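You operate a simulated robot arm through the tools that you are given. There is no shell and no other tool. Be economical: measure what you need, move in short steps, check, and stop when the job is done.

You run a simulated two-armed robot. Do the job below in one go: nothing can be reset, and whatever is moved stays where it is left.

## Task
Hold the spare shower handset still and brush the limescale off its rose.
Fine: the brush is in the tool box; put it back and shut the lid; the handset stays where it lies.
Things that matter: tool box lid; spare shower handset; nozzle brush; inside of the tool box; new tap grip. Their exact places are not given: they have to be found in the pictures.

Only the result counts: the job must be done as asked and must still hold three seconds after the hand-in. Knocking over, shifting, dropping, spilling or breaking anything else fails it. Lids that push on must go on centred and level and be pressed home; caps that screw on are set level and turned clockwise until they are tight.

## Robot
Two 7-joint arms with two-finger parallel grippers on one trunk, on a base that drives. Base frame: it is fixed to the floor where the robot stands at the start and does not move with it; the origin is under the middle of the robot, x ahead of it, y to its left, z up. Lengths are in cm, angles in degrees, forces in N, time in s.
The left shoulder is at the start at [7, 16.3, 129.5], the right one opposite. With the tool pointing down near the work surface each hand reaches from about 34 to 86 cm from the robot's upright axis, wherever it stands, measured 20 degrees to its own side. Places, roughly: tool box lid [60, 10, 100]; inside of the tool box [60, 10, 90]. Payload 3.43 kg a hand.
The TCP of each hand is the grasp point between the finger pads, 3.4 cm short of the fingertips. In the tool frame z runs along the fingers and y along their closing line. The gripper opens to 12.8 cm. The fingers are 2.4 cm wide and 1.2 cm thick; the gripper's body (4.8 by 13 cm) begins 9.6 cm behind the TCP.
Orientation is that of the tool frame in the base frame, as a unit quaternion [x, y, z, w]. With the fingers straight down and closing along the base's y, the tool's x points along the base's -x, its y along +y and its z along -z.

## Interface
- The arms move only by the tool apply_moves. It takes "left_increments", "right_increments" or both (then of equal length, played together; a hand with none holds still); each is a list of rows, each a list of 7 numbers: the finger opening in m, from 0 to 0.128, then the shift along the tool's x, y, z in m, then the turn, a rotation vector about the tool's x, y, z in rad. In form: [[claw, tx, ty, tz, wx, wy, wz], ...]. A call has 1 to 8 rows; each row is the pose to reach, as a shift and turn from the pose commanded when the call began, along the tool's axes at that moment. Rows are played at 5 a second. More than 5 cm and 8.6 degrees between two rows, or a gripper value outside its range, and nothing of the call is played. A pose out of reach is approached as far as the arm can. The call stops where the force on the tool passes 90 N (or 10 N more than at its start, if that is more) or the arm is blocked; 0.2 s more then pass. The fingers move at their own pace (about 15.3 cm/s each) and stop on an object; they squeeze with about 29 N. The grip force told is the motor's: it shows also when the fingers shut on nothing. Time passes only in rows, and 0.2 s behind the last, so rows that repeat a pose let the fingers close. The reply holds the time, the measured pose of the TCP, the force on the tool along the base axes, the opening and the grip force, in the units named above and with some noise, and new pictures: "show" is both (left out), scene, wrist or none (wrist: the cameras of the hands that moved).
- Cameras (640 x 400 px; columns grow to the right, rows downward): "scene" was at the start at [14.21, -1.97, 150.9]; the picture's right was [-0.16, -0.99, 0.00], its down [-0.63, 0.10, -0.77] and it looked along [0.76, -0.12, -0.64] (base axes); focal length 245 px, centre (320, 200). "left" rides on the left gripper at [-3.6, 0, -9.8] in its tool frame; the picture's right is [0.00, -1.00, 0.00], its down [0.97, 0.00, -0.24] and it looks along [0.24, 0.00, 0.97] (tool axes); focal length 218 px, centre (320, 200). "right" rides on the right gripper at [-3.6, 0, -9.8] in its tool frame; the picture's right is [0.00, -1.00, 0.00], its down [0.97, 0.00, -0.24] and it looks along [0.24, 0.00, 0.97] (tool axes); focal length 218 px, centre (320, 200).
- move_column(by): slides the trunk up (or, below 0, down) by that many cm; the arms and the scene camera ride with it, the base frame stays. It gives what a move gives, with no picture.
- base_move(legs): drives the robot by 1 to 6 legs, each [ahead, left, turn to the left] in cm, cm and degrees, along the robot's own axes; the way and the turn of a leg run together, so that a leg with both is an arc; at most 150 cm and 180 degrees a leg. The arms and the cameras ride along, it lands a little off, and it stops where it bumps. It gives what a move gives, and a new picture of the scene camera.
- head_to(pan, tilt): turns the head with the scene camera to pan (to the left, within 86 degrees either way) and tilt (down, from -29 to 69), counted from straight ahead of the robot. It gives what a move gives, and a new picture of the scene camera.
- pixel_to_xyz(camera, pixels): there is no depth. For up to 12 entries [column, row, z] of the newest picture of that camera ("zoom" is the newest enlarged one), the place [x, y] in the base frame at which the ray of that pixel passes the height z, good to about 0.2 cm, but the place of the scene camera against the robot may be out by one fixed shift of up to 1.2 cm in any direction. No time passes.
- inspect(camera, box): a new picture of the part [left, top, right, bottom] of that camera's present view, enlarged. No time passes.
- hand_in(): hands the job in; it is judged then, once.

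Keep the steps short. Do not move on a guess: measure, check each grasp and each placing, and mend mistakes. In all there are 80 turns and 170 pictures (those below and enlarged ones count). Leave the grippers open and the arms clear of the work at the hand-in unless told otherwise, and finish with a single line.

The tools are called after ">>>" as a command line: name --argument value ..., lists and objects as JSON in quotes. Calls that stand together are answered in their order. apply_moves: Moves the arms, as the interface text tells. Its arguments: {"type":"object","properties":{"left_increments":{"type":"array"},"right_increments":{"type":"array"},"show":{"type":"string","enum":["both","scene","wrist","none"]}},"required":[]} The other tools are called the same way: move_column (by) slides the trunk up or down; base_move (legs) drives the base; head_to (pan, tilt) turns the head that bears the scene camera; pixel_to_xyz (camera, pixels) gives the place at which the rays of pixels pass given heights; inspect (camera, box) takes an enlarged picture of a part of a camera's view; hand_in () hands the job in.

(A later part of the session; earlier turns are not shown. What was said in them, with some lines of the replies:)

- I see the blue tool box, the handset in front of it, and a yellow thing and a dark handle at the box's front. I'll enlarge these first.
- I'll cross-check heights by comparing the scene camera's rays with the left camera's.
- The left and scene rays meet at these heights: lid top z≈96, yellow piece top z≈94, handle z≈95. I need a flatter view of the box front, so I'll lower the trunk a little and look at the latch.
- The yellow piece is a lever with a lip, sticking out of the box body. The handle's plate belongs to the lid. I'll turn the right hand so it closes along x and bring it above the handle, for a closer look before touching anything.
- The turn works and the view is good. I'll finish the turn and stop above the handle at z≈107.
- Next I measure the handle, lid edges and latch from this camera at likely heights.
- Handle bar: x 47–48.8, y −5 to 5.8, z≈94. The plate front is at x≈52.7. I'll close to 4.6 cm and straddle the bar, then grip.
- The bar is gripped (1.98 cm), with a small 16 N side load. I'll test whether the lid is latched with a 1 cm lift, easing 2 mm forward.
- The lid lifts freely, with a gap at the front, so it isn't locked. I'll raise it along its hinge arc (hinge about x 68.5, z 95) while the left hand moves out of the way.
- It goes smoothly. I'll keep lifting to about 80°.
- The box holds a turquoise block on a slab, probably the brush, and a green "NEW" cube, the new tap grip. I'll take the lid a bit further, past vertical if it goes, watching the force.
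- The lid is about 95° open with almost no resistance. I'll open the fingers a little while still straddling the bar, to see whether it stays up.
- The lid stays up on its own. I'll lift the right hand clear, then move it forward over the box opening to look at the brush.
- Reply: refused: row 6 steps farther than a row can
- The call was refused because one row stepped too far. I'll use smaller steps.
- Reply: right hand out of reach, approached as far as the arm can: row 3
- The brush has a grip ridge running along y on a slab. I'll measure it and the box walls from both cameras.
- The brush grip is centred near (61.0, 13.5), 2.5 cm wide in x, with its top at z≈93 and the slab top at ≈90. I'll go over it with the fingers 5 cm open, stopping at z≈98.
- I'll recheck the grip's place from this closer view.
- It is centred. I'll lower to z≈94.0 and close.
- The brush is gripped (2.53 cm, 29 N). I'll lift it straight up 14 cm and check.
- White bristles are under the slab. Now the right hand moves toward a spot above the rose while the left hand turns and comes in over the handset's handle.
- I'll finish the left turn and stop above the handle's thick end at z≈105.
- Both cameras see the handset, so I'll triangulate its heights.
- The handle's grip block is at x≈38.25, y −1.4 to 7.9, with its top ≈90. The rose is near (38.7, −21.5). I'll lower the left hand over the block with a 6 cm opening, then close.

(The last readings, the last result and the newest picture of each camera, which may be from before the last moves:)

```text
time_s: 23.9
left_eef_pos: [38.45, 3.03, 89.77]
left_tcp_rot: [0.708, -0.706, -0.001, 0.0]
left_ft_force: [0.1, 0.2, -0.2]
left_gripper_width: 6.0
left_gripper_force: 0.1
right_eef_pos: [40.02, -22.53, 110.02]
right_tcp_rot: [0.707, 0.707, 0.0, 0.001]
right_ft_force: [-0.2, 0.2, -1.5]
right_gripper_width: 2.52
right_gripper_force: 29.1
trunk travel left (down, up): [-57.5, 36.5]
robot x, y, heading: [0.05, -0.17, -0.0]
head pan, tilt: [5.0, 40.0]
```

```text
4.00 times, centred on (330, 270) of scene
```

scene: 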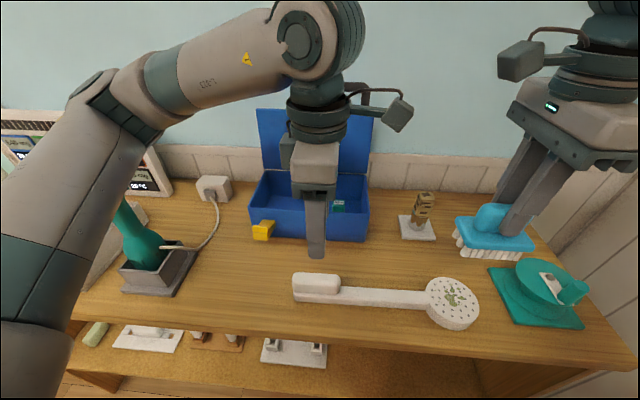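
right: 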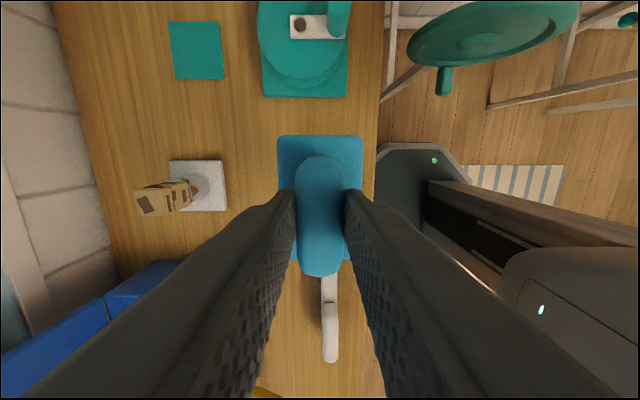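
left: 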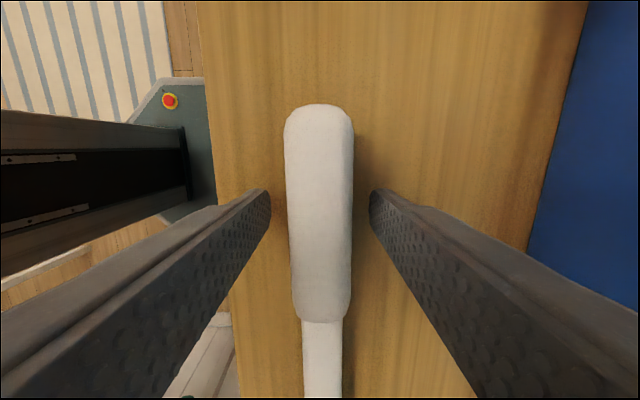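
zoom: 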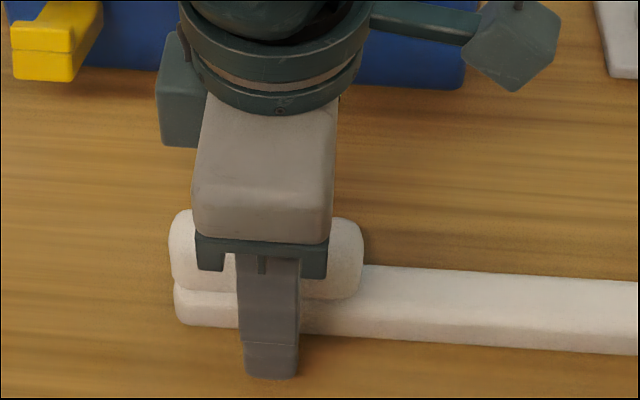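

The handle is centred between the fingers (columns 286–353). I'll close the left hand.

>>> apply_moves --left_increments '[[0.045, 0, 0, 0, 0, 0, 0], [0.037, 0, 0, 0, 0, 0, 0], [0.0, 0, 0, 0, 0, 0, 0], [0.0, 0, 0, 0, 0, 0, 0]]' --show "wrist"

>>> inspect --camera "scene" --box '[270, 200, 560, 350]'

>>> pixel_to_xyz --camera "scene" --pixels '[[453, 306.6, 87], [453, 306.6, 88], [453, 306.6, 89]]'

```text
time_s: 24.9
left_eef_pos: [38.4, 3.08, 89.79]
left_tcp_rot: [0.708, -0.707, -0.001, -0.001]
left_ft_force: [0.1, 0.1, 0.3]
left_gripper_width: 2.74
left_gripper_force: 28.7
right_eef_pos: [39.99, -22.57, 109.95]
right_tcp_rot: [0.707, 0.707, 0.0, 0.001]
right_ft_force: [0.1, -0.2, -1.4]
right_gripper_width: 2.51
right_gripper_force: 30.1
trunk travel left (down, up): [-57.5, 36.5]
robot x, y, heading: [0.28, -0.06, 0.1]
head pan, tilt: [5.0, 40.0]
```

left: 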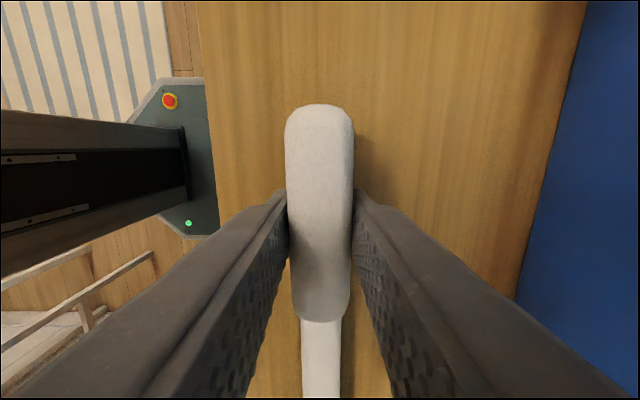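

```text
2.21 times, centred on (415, 275) of scene
```

zoom: 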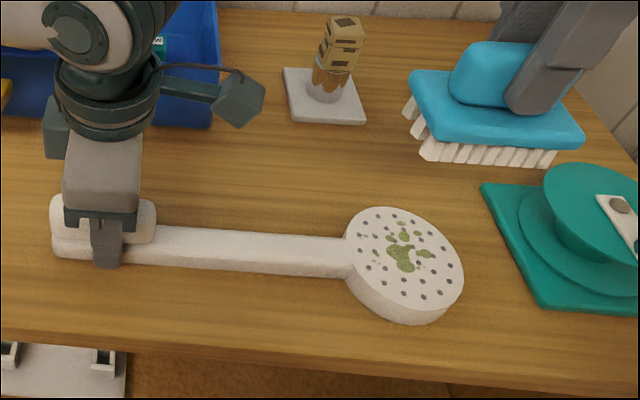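

```text
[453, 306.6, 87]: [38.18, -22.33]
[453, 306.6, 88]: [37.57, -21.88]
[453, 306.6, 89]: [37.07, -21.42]
```

The handset is held (2.74 cm, 29 N) and has not moved. Next I bring the brush over the rose and down to z≈98, stopping just short of contact.

>>> apply_moves --right_increments '[[0.0, 0.011, -0.014, 0.02, 0, 0, 0], [0.0, 0.011, -0.014, 0.06, 0, 0, 0], [0.0, 0.011, -0.014, 0.1, 0, 0, 0], [0.0, 0.011, -0.014, 0.12, 0, 0, 0]]' --left_increments '[[0.0, 0, 0, 0, 0, 0, 0], [0.0, 0, 0, 0, 0, 0, 0], [0.0, 0, 0, 0, 0, 0, 0], [0.0, 0, 0, 0, 0, 0, 0]]' --show "scene"

>>> inspect --camera "scene" --box '[340, 200, 560, 350]'

```text
time_s: 25.9
left_eef_pos: [38.32, 3.04, 89.8]
left_tcp_rot: [0.708, -0.706, 0.0, 0.0]
left_ft_force: [0.0, -0.1, -0.6]
left_gripper_width: 2.77
left_gripper_force: 28.8
right_eef_pos: [38.76, -21.63, 98.08]
right_tcp_rot: [0.707, 0.707, 0.0, 0.001]
right_ft_force: [0.2, -0.1, -0.8]
right_gripper_width: 2.55
right_gripper_force: 29.5
trunk travel left (down, up): [-57.5, 36.5]
robot x, y, heading: [0.07, 0.08, -0.2]
head pan, tilt: [5.0, 40.0]
```

scene: 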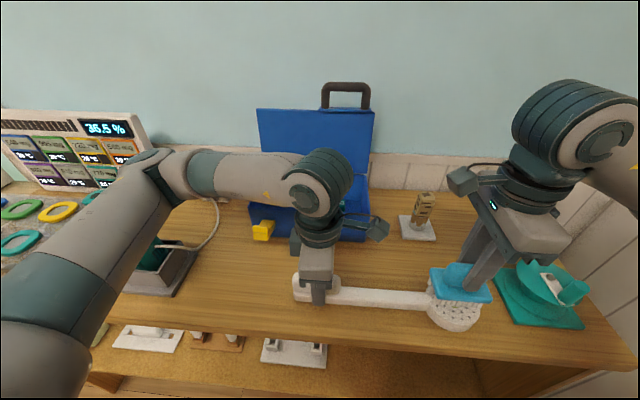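

```text
2.67 times, centred on (450, 275) of scene
```

zoom: 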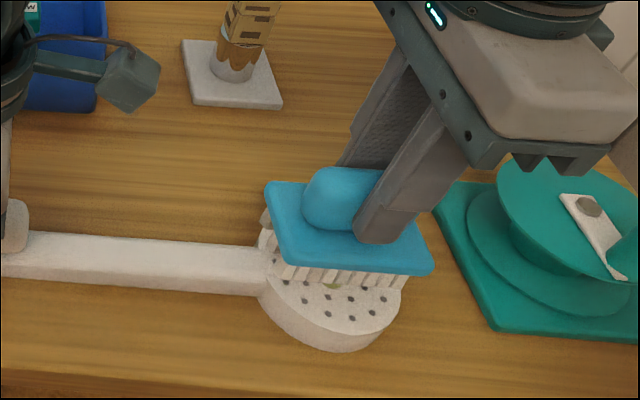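

The bristles hover just above the rose. I'll lower in 4 mm steps and read the force.

>>> apply_moves --right_increments '[[0.0, 0, 0, 0.004, 0, 0, 0], [0.0, 0, 0, 0.008, 0, 0, 0], [0.0, 0, 0, 0.012, 0, 0, 0], [0.0, 0, 0, 0.012, 0, 0, 0]]' --show "none"

```text
time_s: 26.9
left_eef_pos: [38.35, 3.09, 89.77]
left_tcp_rot: [0.708, -0.707, 0.0, 0.0]
left_ft_force: [0.8, 0.4, 0.4]
left_gripper_width: 2.74
left_gripper_force: 28.7
right_eef_pos: [38.72, -21.52, 96.77]
right_tcp_rot: [0.707, 0.707, -0.001, 0.0]
right_ft_force: [0.9, 0.3, -0.4]
right_gripper_width: 2.52
right_gripper_force: 28.7
trunk travel left (down, up): [-57.5, 36.5]
robot x, y, heading: [-0.34, 0.11, 0.1]
head pan, tilt: [5.0, 40.0]
```

No contact yet, so I'll go a little lower.

>>> apply_moves --right_increments '[[0.0, 0, 0, 0.003, 0, 0, 0], [0.0, 0, 0, 0.006, 0, 0, 0], [0.0, 0, 0, 0.008, 0, 0, 0], [0.0, 0, 0, 0.008, 0, 0, 0]]' --show "none"

>>> inspect --camera "scene" --box '[390, 240, 510, 340]'

```text
time_s: 27.9
left_eef_pos: [38.3, 2.99, 89.82]
left_tcp_rot: [0.708, -0.706, 0.0, 0.0]
left_ft_force: [1.8, -0.5, -5.3]
left_gripper_width: 2.74
left_gripper_force: 29.3
right_eef_pos: [38.82, -21.55, 96.14]
right_tcp_rot: [0.708, 0.706, 0.0, 0.001]
right_ft_force: [2.6, -4.8, 25.1]
right_gripper_width: 2.52
right_gripper_force: 29.4
trunk travel left (down, up): [-57.5, 36.5]
robot x, y, heading: [-0.03, -0.35, 0.1]
head pan, tilt: [5.0, 40.0]
```

```text
4.00 times, centred on (450, 290) of scene
```

zoom: 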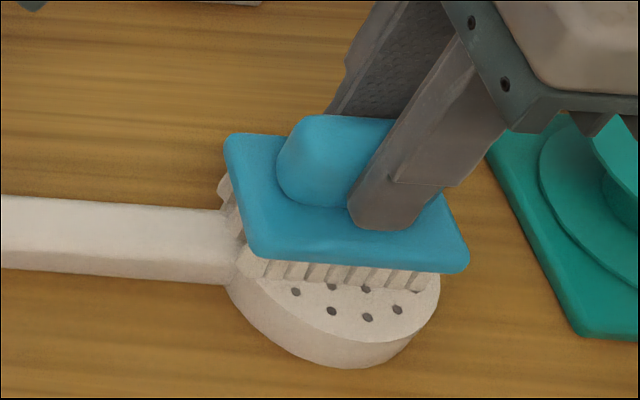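

Contact at 25 N. I'll ease 1.5 mm and stroke gently back and forth along x while the left hand holds.

>>> apply_moves --right_increments '[[0.0, 0, 0, -0.0015, 0, 0, 0], [0.0, 0, 0.012, -0.0015, 0, 0, 0], [0.0, 0, 0.0, -0.0015, 0, 0, 0], [0.0, 0, -0.015, -0.0015, 0, 0, 0], [0.0, 0, -0.024, -0.0015, 0, 0, 0], [0.0, 0, -0.01, -0.0015, 0, 0, 0], [0.0, 0, 0.006, -0.0015, 0, 0, 0], [0.0, 0, 0.012, -0.0015, 0, 0, 0]]' --left_increments '[[0, 0, 0, 0, 0, 0, 0], [0, 0, 0, 0, 0, 0, 0], [0, 0, 0, 0, 0, 0, 0], [0, 0, 0, 0, 0, 0, 0], [0, 0, 0, 0, 0, 0, 0], [0, 0, 0, 0, 0, 0, 0], [0, 0, 0, 0, 0, 0, 0], [0, 0, 0, 0, 0, 0, 0]]' --show "none"

>>> inspect --camera "scene" --box '[390, 240, 510, 340]'

```text
time_s: 29.7
left_eef_pos: [38.43, 3.03, 89.69]
left_tcp_rot: [0.708, -0.707, 0.0, -0.001]
left_ft_force: [0.2, 0.3, 1.0]
left_gripper_width: 2.73
left_gripper_force: 28.6
right_eef_pos: [39.92, -21.4, 96.19]
right_tcp_rot: [0.707, 0.707, 0.0, 0.001]
right_ft_force: [0.5, 0.0, -1.0]
right_gripper_width: 2.53
right_gripper_force: 29.0
trunk travel left (down, up): [-57.5, 36.5]
robot x, y, heading: [-0.07, -0.21, -0.1]
head pan, tilt: [5.0, 40.0]
```

```text
4.00 times, centred on (450, 290) of scene
```

zoom: 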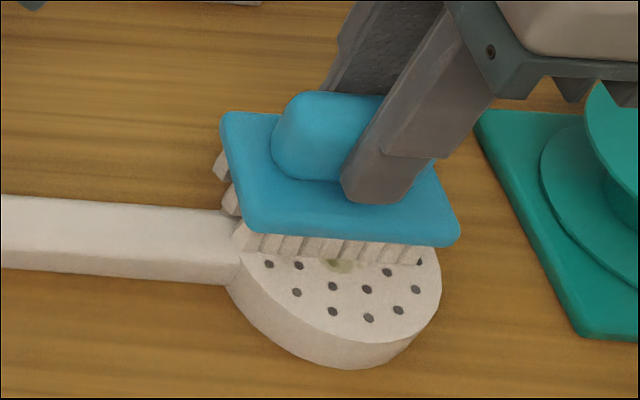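

The stain is fading, but the force has dropped to zero. I'll press 1.2 mm deeper and do more strokes.

>>> apply_moves --right_increments '[[0.0, 0, -0.004, 0.0013, 0, 0, 0], [0.0, 0, -0.018, 0.0013, 0, 0, 0], [0.0, 0, -0.034, 0.0013, 0, 0, 0], [0.0, 0, -0.018, 0.0013, 0, 0, 0], [0.0, 0, 0, 0.0013, 0, 0, 0], [0.0, 0, -0.018, 0.0013, 0, 0, 0], [0.0, 0, -0.034, 0.0013, 0, 0, 0], [0.0, 0, -0.018, 0.0013, 0, 0, 0]]' --left_increments '[[0, 0, 0, 0, 0, 0, 0], [0, 0, 0, 0, 0, 0, 0], [0, 0, 0, 0, 0, 0, 0], [0, 0, 0, 0, 0, 0, 0], [0, 0, 0, 0, 0, 0, 0], [0, 0, 0, 0, 0, 0, 0], [0, 0, 0, 0, 0, 0, 0], [0, 0, 0, 0, 0, 0, 0]]' --show "none"

>>> apply_moves --right_increments '[[0.0, 0.012, 0, 0, 0, 0, 0], [0.0, 0, 0, 0, 0, 0, 0], [0.0, -0.015, 0, 0, 0, 0, 0], [0.0, 0, 0.0, 0, 0, 0, 0], [0.0, 0.012, 0.0, 0, 0, 0, 0], [0.0, 0, 0.018, 0, 0, 0, 0], [0.0, 0, 0, 0, 0, 0, 0], [0.0, 0, -0.016, 0, 0, 0, 0]]' --left_increments '[[0, 0, 0, 0, 0, 0, 0], [0, 0, 0, 0, 0, 0, 0], [0, 0, 0, 0, 0, 0, 0], [0, 0, 0, 0, 0, 0, 0], [0, 0, 0, 0, 0, 0, 0], [0, 0, 0, 0, 0, 0, 0], [0, 0, 0, 0, 0, 0, 0], [0, 0, 0, 0, 0, 0, 0]]' --show "none"

>>> apply_moves --right_increments '[[0.0, 0, 0, -0.02, 0, 0, 0], [0.0, 0, 0.03, -0.05, 0, 0, 0], [0.0, 0, 0.07, -0.08, 0, 0, 0]]' --show "none"

>>> inspect --camera "scene" --box '[390, 240, 510, 340]'

```text
time_s: 31.5
left_eef_pos: [38.3, 3.01, 89.71]
left_tcp_rot: [0.707, -0.707, 0.001, -0.001]
left_ft_force: [1.1, 0.0, 0.4]
left_gripper_width: 2.75
left_gripper_force: 29.1
right_eef_pos: [38.31, -21.43, 96.02]
right_tcp_rot: [0.707, 0.707, 0.0, 0.0]
right_ft_force: [-0.9, 0.5, 3.0]
right_gripper_width: 2.55
right_gripper_force: 29.1
trunk travel left (down, up): [-57.5, 36.5]
robot x, y, heading: [-0.23, 0.23, 0.1]
head pan, tilt: [5.0, 40.0]
```

```text
time_s: 33.3
left_eef_pos: [38.45, 3.03, 89.84]
left_tcp_rot: [0.708, -0.707, 0.0, 0.0]
left_ft_force: [-0.6, 0.8, 0.7]
left_gripper_width: 2.74
left_gripper_force: 29.7
right_eef_pos: [36.36, -21.42, 96.0]
right_tcp_rot: [0.707, 0.707, 0.001, 0.0]
right_ft_force: [1.8, -0.6, 5.7]
right_gripper_width: 2.52
right_gripper_force: 28.8
trunk travel left (down, up): [-57.5, 36.5]
robot x, y, heading: [0.11, -0.22, -0.2]
head pan, tilt: [5.0, 40.0]
```

```text
time_s: 34.1
left_eef_pos: [38.31, 3.11, 89.87]
left_tcp_rot: [0.708, -0.706, 0.0, 0.0]
left_ft_force: [0.6, 1.7, 2.0]
left_gripper_width: 2.74
left_gripper_force: 28.8
right_eef_pos: [43.55, -21.35, 104.21]
right_tcp_rot: [0.707, 0.707, 0.0, -0.001]
right_ft_force: [-0.1, -0.6, -0.6]
right_gripper_width: 2.52
right_gripper_force: 29.0
trunk travel left (down, up): [-57.5, 36.5]
robot x, y, heading: [-0.06, -0.3, 0.2]
head pan, tilt: [5.0, 40.0]
```

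```text
4.00 times, centred on (450, 290) of scene
```

zoom: 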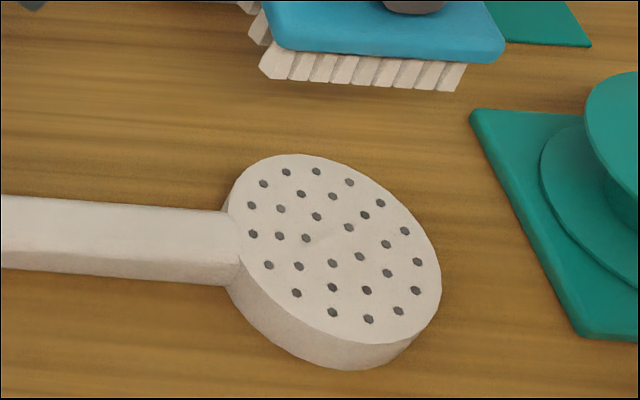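

The rose looks clean. I'll look closer for leftover specks.

>>> inspect --camera "scene" --box '[440, 274, 504, 334]'

>>> inspect --camera "scene" --box '[440, 276, 480, 301]'

```text
6.67 times, centred on (472, 304) of scene
```

zoom: 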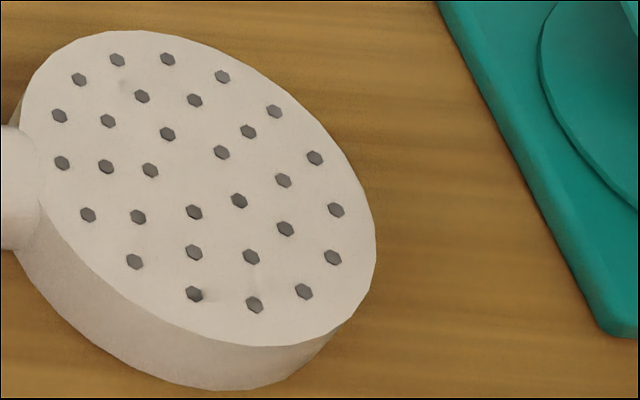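

```text
16.00 times, centred on (460, 288) of scene
```

zoom: 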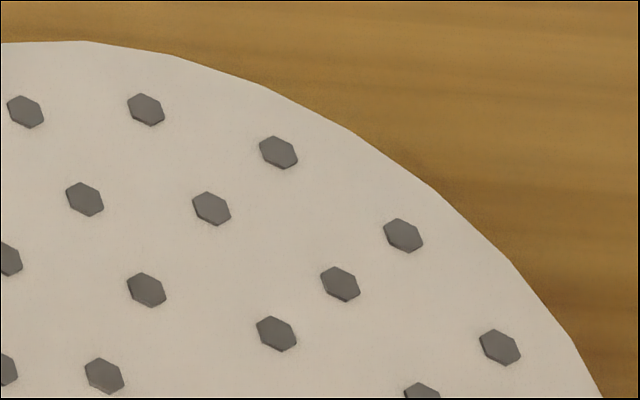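

It is fully clean. I'll release the handset with the left hand, rise and go back to the left.

>>> apply_moves --left_increments '[[0.06, 0, 0, 0, 0, 0, 0], [0.06, 0, 0, 0, 0, 0, 0], [0.06, 0, 0, -0.04, 0, 0, 0], [0.06, 0, 0, -0.09, 0, 0, 0], [0.06, 0, 0, -0.14, 0, 0, 0], [0.06, 0, 0, -0.19, 0, 0, 0], [0.06, 0, 0, -0.24, 0, 0, 0], [0.06, -0.04, 0, -0.26, 0, 0, 0]]' --show "scene"

>>> apply_moves --left_increments '[[0.06, -0.04, 0, 0, 0, 0, 0], [0.06, -0.08, 0, 0, 0, 0, 0], [0.06, -0.12, 0, 0, 0, 0, 0], [0.06, -0.16, 0, 0, 0, 0, 0], [0.06, -0.2, 0, 0, 0, 0, 0], [0.06, -0.24, 0, 0, 0, 0, 0]]' --right_increments '[[0, 0.04, 0.005, -0.02, 0, 0, 0], [0, 0.08, 0.01, -0.04, 0, 0, 0], [0, 0.12, 0.02, -0.05, 0, 0, 0], [0, 0.16, 0.03, -0.06, 0, 0, 0], [0, 0.2, 0.05, -0.06, 0, 0, 0], [0, 0.24, 0.07, -0.06, 0, 0, 0]]' --show "both"

```text
time_s: 35.9
left_eef_pos: [38.14, 7.55, 115.89]
left_tcp_rot: [-0.707, 0.707, -0.001, -0.001]
left_ft_force: [-0.8, 0.8, 0.4]
left_gripper_width: 6.02
left_gripper_force: 0.1
right_eef_pos: [43.45, -21.04, 104.22]
right_tcp_rot: [0.707, 0.707, -0.001, 0.0]
right_ft_force: [-0.4, 0.8, -1.3]
right_gripper_width: 2.53
right_gripper_force: 29.1
trunk travel left (down, up): [-57.5, 36.5]
robot x, y, heading: [-0.5, 0.04, 0.1]
head pan, tilt: [5.0, 40.0]
```

scene: 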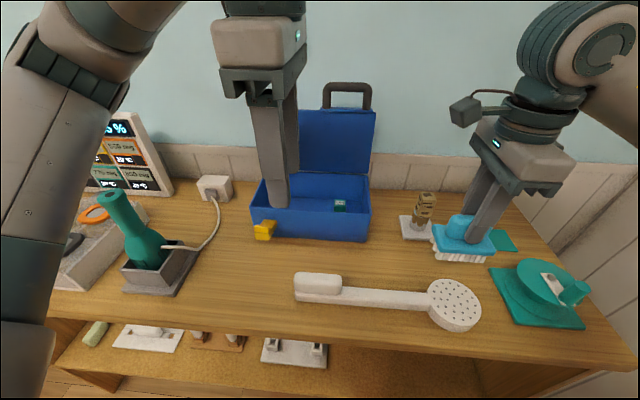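

```text
time_s: 37.3
left_eef_pos: [38.39, 31.5, 115.8]
left_tcp_rot: [0.707, -0.707, 0.002, 0.002]
left_ft_force: [0.7, 0.4, 0.1]
left_gripper_width: 6.04
left_gripper_force: 0.0
right_eef_pos: [50.71, 2.94, 110.23]
right_tcp_rot: [0.708, 0.706, 0.0, 0.001]
right_ft_force: [0.0, 1.1, 0.2]
right_gripper_width: 2.53
right_gripper_force: 29.7
trunk travel left (down, up): [-57.5, 36.5]
robot x, y, heading: [0.0, 0.09, -0.0]
head pan, tilt: [5.0, 40.0]
```

scene: 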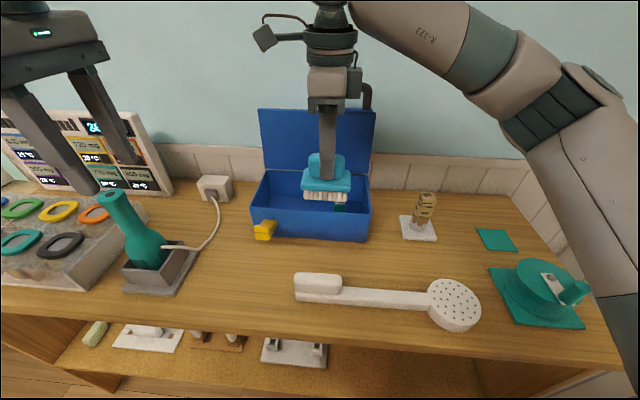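
right: 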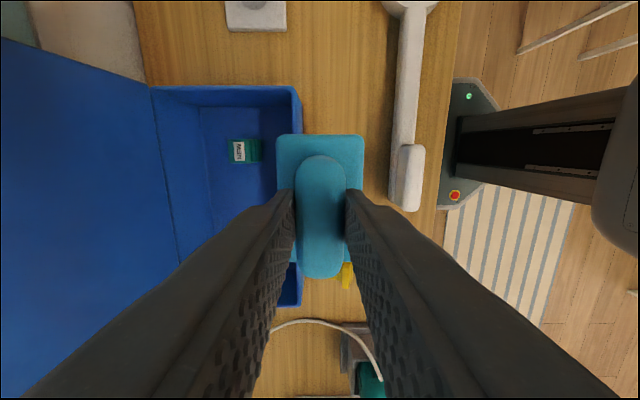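
left: 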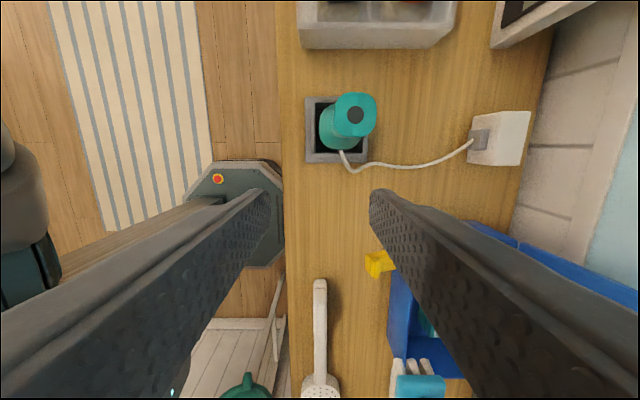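

The handset has not moved. Next, the right hand goes back over the brush's old place (60.9, 13.4) and down to z≈98.

>>> apply_moves --right_increments '[[0, 0.035, 0.034, 0, 0, 0, 0], [0, 0.07, 0.068, 0, 0, 0, 0], [0, 0.104, 0.102, 0, 0, 0, 0], [0, 0.104, 0.102, 0.03, 0, 0, 0], [0, 0.104, 0.102, 0.06, 0, 0, 0], [0, 0.104, 0.102, 0.09, 0, 0, 0], [0, 0.104, 0.102, 0.12, 0, 0, 0]]' --show "both"

```text
time_s: 38.9
left_eef_pos: [38.3, 31.12, 115.89]
left_tcp_rot: [-0.707, 0.707, 0.0, 0.0]
left_ft_force: [0.4, 0.5, 0.2]
left_gripper_width: 5.97
left_gripper_force: 0.1
right_eef_pos: [60.85, 12.93, 98.0]
right_tcp_rot: [0.707, 0.707, 0.0, 0.0]
right_ft_force: [0.6, 0.3, -1.1]
right_gripper_width: 2.5
right_gripper_force: 28.8
trunk travel left (down, up): [-57.5, 36.5]
robot x, y, heading: [-0.18, 0.29, -0.3]
head pan, tilt: [5.0, 40.0]
```

scene: 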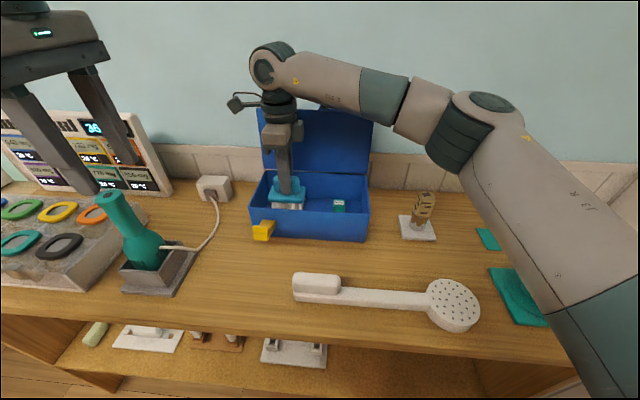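
right: 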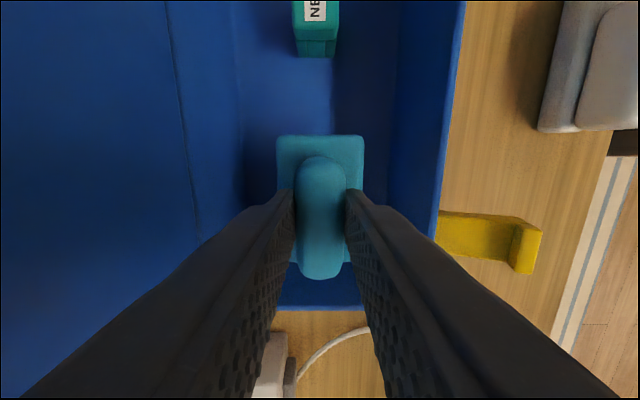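

I'll lower the last 4 cm gently, watching for contact.

>>> apply_moves --right_increments '[[0, 0.003, 0, 0.015, 0, 0, 0], [0, 0.003, 0, 0.03, 0, 0, 0], [0, 0.003, 0, 0.037, 0, 0, 0], [0, 0.003, 0, 0.041, 0, 0, 0]]' --show "none"

```text
time_s: 39.9
left_eef_pos: [38.5, 31.06, 115.84]
left_tcp_rot: [0.708, -0.707, 0.0, 0.0]
left_ft_force: [0.1, 1.0, 0.8]
left_gripper_width: 5.97
left_gripper_force: 0.0
right_eef_pos: [60.78, 13.22, 93.81]
right_tcp_rot: [0.707, 0.707, 0.001, 0.0]
right_ft_force: [-0.8, 0.5, -0.4]
right_gripper_width: 2.55
right_gripper_force: 28.9
trunk travel left (down, up): [-57.5, 36.5]
robot x, y, heading: [-0.13, 0.24, -0.0]
head pan, tilt: [5.0, 40.0]
```

No contact yet. I'll lower 1 mm at a time.

>>> apply_moves --right_increments '[[0, 0, 0, 0.001, 0, 0, 0], [0, 0, 0, 0.002, 0, 0, 0], [0, 0, 0, 0.002, 0, 0, 0]]' --show "none"

```text
time_s: 40.7
left_eef_pos: [38.35, 31.02, 115.78]
left_tcp_rot: [0.707, -0.707, -0.001, 0.0]
left_ft_force: [0.9, 0.5, 0.4]
left_gripper_width: 5.99
left_gripper_force: 0.0
right_eef_pos: [60.85, 13.31, 93.72]
right_tcp_rot: [0.707, 0.707, 0.0, 0.0]
right_ft_force: [0.6, 0.5, -0.9]
right_gripper_width: 2.52
right_gripper_force: 29.1
trunk travel left (down, up): [-57.5, 36.5]
robot x, y, heading: [-0.42, -0.35, -0.0]
head pan, tilt: [5.0, 40.0]
```

>>> apply_moves --right_increments '[[0, 0, 0, 0.001, 0, 0, 0], [0, 0, 0, 0.002, 0, 0, 0], [0, 0, 0, 0.002, 0, 0, 0]]' --show "none"

```text
time_s: 41.5
left_eef_pos: [38.37, 31.08, 115.83]
left_tcp_rot: [0.708, -0.706, 0.001, 0.0]
left_ft_force: [0.7, -0.3, 0.5]
left_gripper_width: 6.01
left_gripper_force: 0.0
right_eef_pos: [60.77, 13.09, 93.66]
right_tcp_rot: [0.707, 0.707, 0.001, 0.0]
right_ft_force: [2.4, 0.1, 10.7]
right_gripper_width: 2.51
right_gripper_force: 29.1
trunk travel left (down, up): [-57.5, 36.5]
robot x, y, heading: [-0.06, 0.07, 0.2]
head pan, tilt: [5.0, 40.0]
```

It has touched the bottom (10.7 N). I'll open and rise straight up.

>>> apply_moves --right_increments '[[0.046, 0, 0, 0, 0, 0, 0], [0.046, 0, 0, 0, 0, 0, 0], [0.046, 0, 0, -0.02, 0, 0, 0], [0.046, 0, 0, -0.06, 0, 0, 0], [0.046, 0, 0, -0.1, 0, 0, 0], [0.046, 0, 0, -0.15, 0, 0, 0], [0.046, -0.04, 0, -0.17, 0, 0, 0], [0.046, -0.08, 0, -0.17, 0, 0, 0]]' --show "both"

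>>> inspect --camera "scene" --box '[240, 140, 400, 240]'

```text
time_s: 43.3
left_eef_pos: [38.42, 31.0, 115.93]
left_tcp_rot: [0.708, -0.707, -0.001, 0.0]
left_ft_force: [0.2, -0.1, -0.4]
left_gripper_width: 6.03
left_gripper_force: 0.0
right_eef_pos: [60.73, 5.04, 110.64]
right_tcp_rot: [0.707, 0.707, 0.0, 0.0]
right_ft_force: [0.1, 0.2, 1.2]
right_gripper_width: 4.61
right_gripper_force: 0.1
trunk travel left (down, up): [-57.5, 36.5]
robot x, y, heading: [0.25, -0.17, -0.2]
head pan, tilt: [5.0, 40.0]
```

scene: 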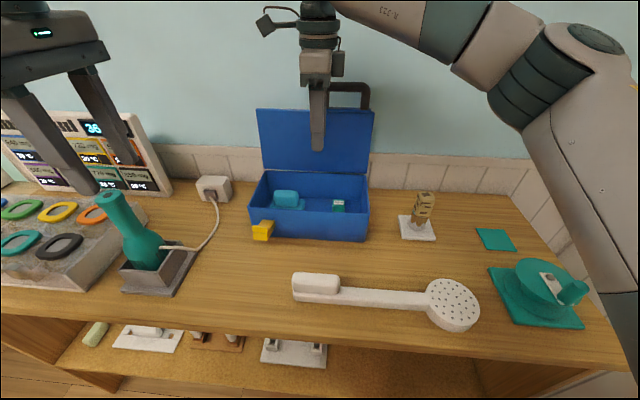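
right: 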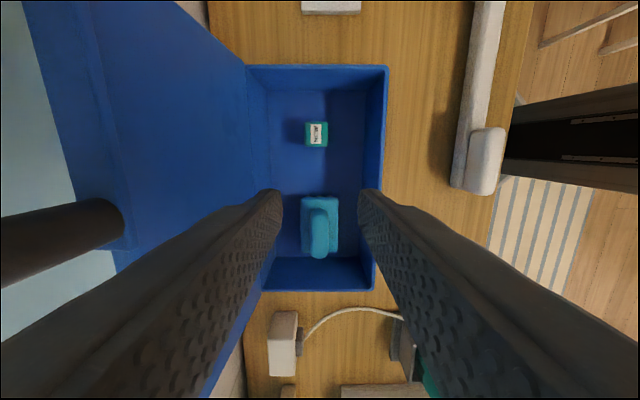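

```text
4.00 times, centred on (320, 190) of scene
```

zoom: 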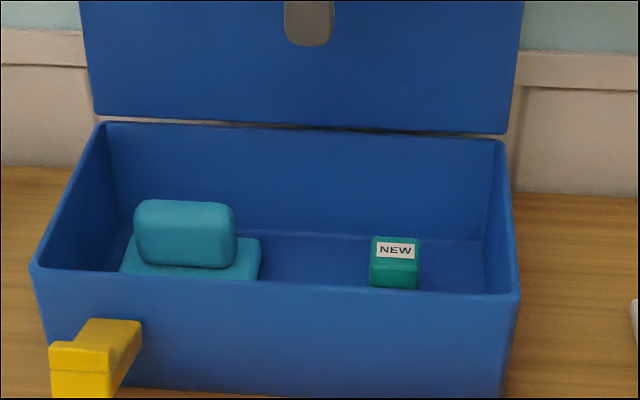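

The brush is back in its place beside the NEW grip. Now the lid: I'll raise the trunk 10 cm to get reach above the handle.

>>> move_column --by 10

>>> apply_moves --right_increments '[[0.05, 0, 0, -0.02, 0, 0, 0], [0.05, -0.02, 0.03, -0.03, 0, 0, 0], [0.05, -0.04, 0.06, -0.03, 0, 0, 0], [0.05, -0.05, 0.095, -0.03, 0, 0, 0]]' --show "both"

```text
time_s: 44.7
left_eef_pos: [38.42, 31.05, 125.77]
left_tcp_rot: [0.708, -0.706, 0.0, 0.0]
left_ft_force: [0.1, 0.1, 0.8]
left_gripper_width: 5.99
left_gripper_force: 0.0
right_eef_pos: [60.63, 5.22, 120.68]
right_tcp_rot: [0.707, 0.707, 0.001, 0.0]
right_ft_force: [-0.3, 0.4, -0.5]
right_gripper_width: 4.6
right_gripper_force: 0.0
trunk travel left (down, up): [-67.5, 26.5]
robot x, y, heading: [-0.25, -0.24, -0.3]
head pan, tilt: [5.0, 40.0]
```

```text
time_s: 45.7
left_eef_pos: [38.33, 31.19, 125.78]
left_tcp_rot: [0.708, -0.706, 0.0, 0.0]
left_ft_force: [-1.1, -0.2, -0.7]
left_gripper_width: 6.0
left_gripper_force: 0.1
right_eef_pos: [70.22, 0.32, 123.66]
right_tcp_rot: [0.707, 0.707, 0.0, 0.0]
right_ft_force: [-0.2, 0.3, -0.1]
right_gripper_width: 4.98
right_gripper_force: 0.1
trunk travel left (down, up): [-67.5, 26.5]
robot x, y, heading: [-0.06, -0.28, -0.3]
head pan, tilt: [5.0, 40.0]
```

scene: 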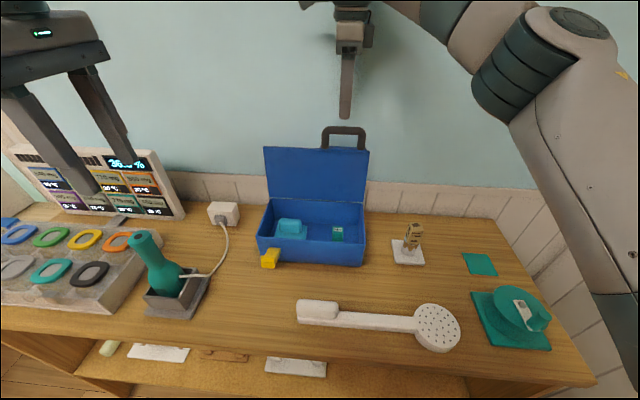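
right: 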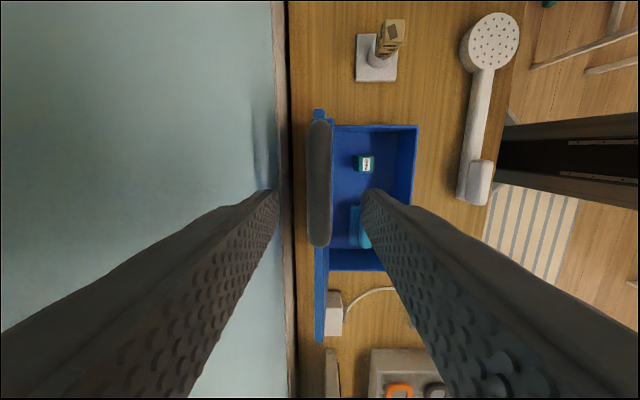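

The bar (column ≈319) is centred between the fingers. I'll lower 8 cm and grip it.

>>> apply_moves --right_increments '[[0.05, 0, 0, 0.03, 0, 0, 0], [0.05, 0, 0, 0.06, 0, 0, 0], [0.05, 0, 0, 0.08, 0, 0, 0], [0.0, 0, 0, 0.08, 0, 0, 0], [0.0, 0, 0, 0.08, 0, 0, 0]]' --show "wrist"

```text
time_s: 46.9
left_eef_pos: [38.39, 31.05, 125.89]
left_tcp_rot: [0.707, -0.707, 0.0, 0.0]
left_ft_force: [0.1, -1.1, 0.2]
left_gripper_width: 6.03
left_gripper_force: 0.0
right_eef_pos: [70.06, -0.04, 115.59]
right_tcp_rot: [0.707, 0.707, -0.001, -0.001]
right_ft_force: [-1.6, -0.8, -2.6]
right_gripper_width: 1.94
right_gripper_force: 45.0
trunk travel left (down, up): [-67.5, 26.5]
robot x, y, heading: [-0.2, -0.25, -0.3]
head pan, tilt: [5.0, 40.0]
```

right: 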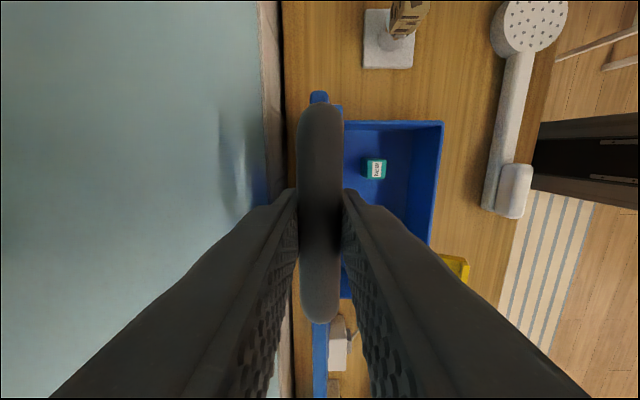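

Gripped. I'll lower the lid back along the same arc, first half.

>>> apply_moves --right_increments '[[0, 0, -0.024, -0.001, 0, 0, 0], [0, 0, -0.051, 0.0, 0, 0, 0], [0, 0, -0.079, 0.007, 0, 0, 0], [0, 0, -0.1055, 0.018, 0, 0, 0], [0, 0, -0.13, 0.0325, 0, 0, 0], [0, 0, -0.1525, 0.05, 0, 0, 0], [0, 0, -0.172, 0.071, 0, 0, 0], [0, 0, -0.189, 0.094, 0, 0, 0]]' --show "scene"

```text
time_s: 48.7
left_eef_pos: [38.47, 31.06, 125.75]
left_tcp_rot: [0.707, -0.707, 0.0, -0.001]
left_ft_force: [0.1, 0.4, 0.1]
left_gripper_width: 6.0
left_gripper_force: 0.1
right_eef_pos: [51.19, -0.1, 106.26]
right_tcp_rot: [0.707, 0.708, 0.001, 0.001]
right_ft_force: [1.9, -5.0, 0.1]
right_gripper_width: 1.97
right_gripper_force: 44.8
trunk travel left (down, up): [-67.5, 26.5]
robot x, y, heading: [0.12, -0.09, 0.1]
head pan, tilt: [5.0, 40.0]
```

scene: 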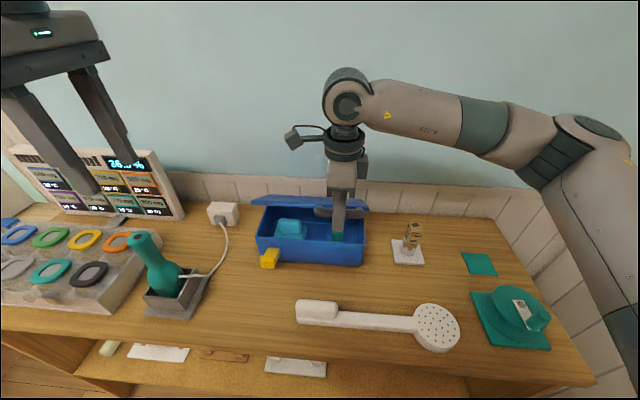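

I'll lower the rest until it's shut.

>>> apply_moves --right_increments '[[0, 0, -0.0136, 0.0276, 0, 0, 0], [0, 0, -0.0233, 0.0546, 0, 0, 0], [0, 0, -0.0292, 0.0826, 0, 0, 0], [0, 0, -0.0312, 0.105, 0, 0, 0], [0, 0, -0.0312, 0.115, 0, 0, 0], [0, 0, -0.031, 0.121, 0, 0, 0], [0, 0, -0.031, 0.122, 0, 0, 0]]' --show "scene"

>>> inspect --camera "scene" --box '[240, 180, 400, 280]'

```text
time_s: 50.3
left_eef_pos: [38.19, 30.88, 125.94]
left_tcp_rot: [0.707, -0.707, 0.0, 0.0]
left_ft_force: [0.0, 0.2, -0.2]
left_gripper_width: 6.0
left_gripper_force: 0.0
right_eef_pos: [48.06, 0.15, 94.38]
right_tcp_rot: [0.708, 0.707, 0.002, 0.001]
right_ft_force: [-4.8, -14.8, 21.1]
right_gripper_width: 1.95
right_gripper_force: 44.9
trunk travel left (down, up): [-67.5, 26.5]
robot x, y, heading: [0.34, -0.22, -0.1]
head pan, tilt: [5.0, 40.0]
```

scene: 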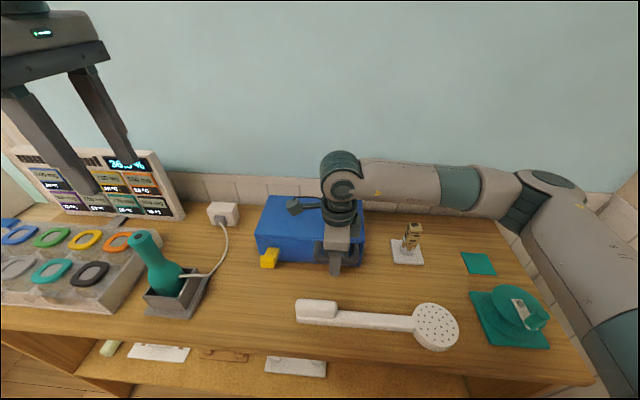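

```text
4.00 times, centred on (320, 230) of scene
```

zoom: 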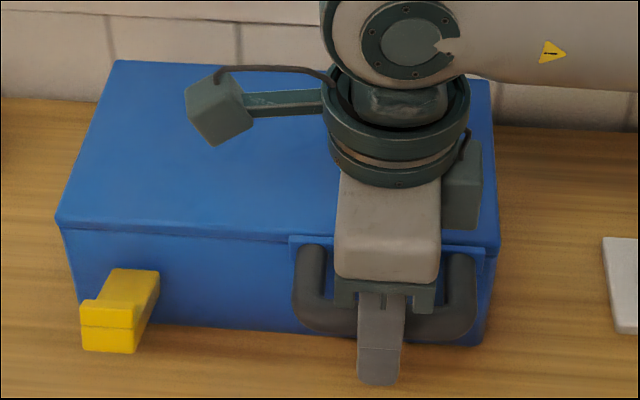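

The lid is shut: no gap, and 21 N when pressed. I'll open to 4.6 cm and rise straight off the handle.

>>> apply_moves --right_increments '[[0.046, 0, 0, 0, 0, 0, 0], [0.046, 0, 0, 0, 0, 0, 0], [0.046, 0, 0, -0.03, 0, 0, 0], [0.046, 0, 0, -0.07, 0, 0, 0], [0.046, 0, 0, -0.12, 0, 0, 0], [0.08, 0, 0, -0.16, 0, 0, 0], [0.1, -0.04, 0, -0.19, 0, 0, 0], [0.1, -0.08, 0, -0.2, 0, 0, 0]]' --left_increments '[[0.1, 0, 0, 0, 0, 0, 0], [0.1, 0, 0, 0, 0, 0, 0], [0.1, 0, 0, 0, 0, 0, 0], [0.1, 0, 0, 0, 0, 0, 0], [0.1, 0, 0, 0, 0, 0, 0], [0.1, 0, 0, 0, 0, 0, 0], [0.1, 0, 0, 0, 0, 0, 0], [0.1, 0, 0, 0, 0, 0, 0]]' --show "none"

>>> apply_moves --right_increments '[[0.1, -0.045, 0, 0, 0, 0, 0], [0.1, -0.09, 0, 0, 0, 0, 0], [0.1, -0.135, 0, 0, 0, 0, 0], [0.1, -0.18, 0, 0, 0, 0, 0], [0.1, -0.22, 0, 0, 0, 0, 0]]' --show "scene"

>>> inspect --camera "scene" --box '[230, 180, 390, 280]'

>>> pixel_to_xyz --camera "scene" --pixels '[[437, 325, 88], [316, 305, 90]]'

```text
time_s: 52.1
left_eef_pos: [38.31, 30.88, 125.91]
left_tcp_rot: [0.708, -0.707, -0.001, 0.0]
left_ft_force: [0.4, -0.8, -0.5]
left_gripper_width: 10.01
left_gripper_force: 0.0
right_eef_pos: [48.12, -7.74, 114.13]
right_tcp_rot: [0.706, 0.708, 0.001, -0.001]
right_ft_force: [-0.5, -0.9, 0.6]
right_gripper_width: 10.02
right_gripper_force: 0.1
trunk travel left (down, up): [-67.5, 26.5]
robot x, y, heading: [0.1, -0.44, 0.0]
head pan, tilt: [5.0, 40.0]
```

```text
time_s: 53.3
left_eef_pos: [38.33, 31.03, 125.92]
left_tcp_rot: [0.708, -0.706, 0.0, 0.0]
left_ft_force: [-0.3, 0.5, 0.3]
left_gripper_width: 10.0
left_gripper_force: 0.0
right_eef_pos: [48.04, -30.17, 113.98]
right_tcp_rot: [0.707, 0.707, 0.002, 0.0]
right_ft_force: [-0.6, -0.6, -0.8]
right_gripper_width: 10.0
right_gripper_force: 0.0
trunk travel left (down, up): [-67.5, 26.5]
robot x, y, heading: [0.05, -0.01, -0.1]
head pan, tilt: [5.0, 40.0]
```

scene: 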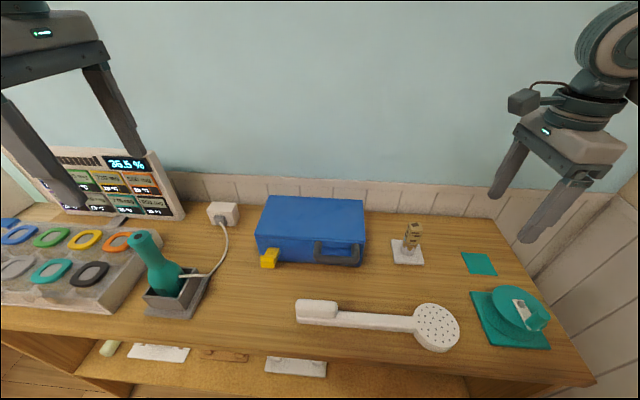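

```text
4.00 times, centred on (310, 230) of scene
```

zoom: 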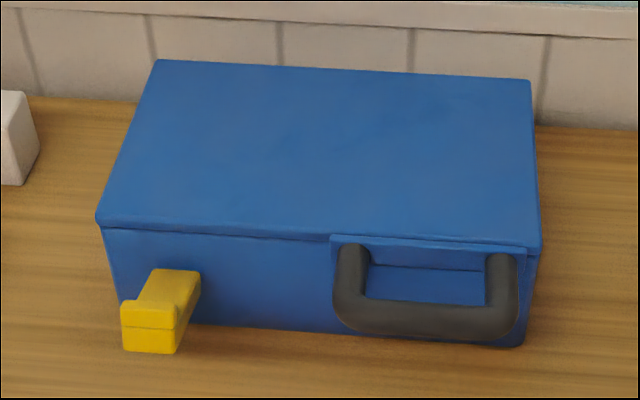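

```text
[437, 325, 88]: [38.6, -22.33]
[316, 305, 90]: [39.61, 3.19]
```

The lid is closed as at the start, the brush is inside, and the rose is clean. The handset lies where it was, and both hands are open and clear. I'll hand in.

>>> hand_in

```text
The job is handed in.
```

The rose is brushed clean, the handset lies where it was, the brush is back in the tool box with its lid shut, and the job is handed in.
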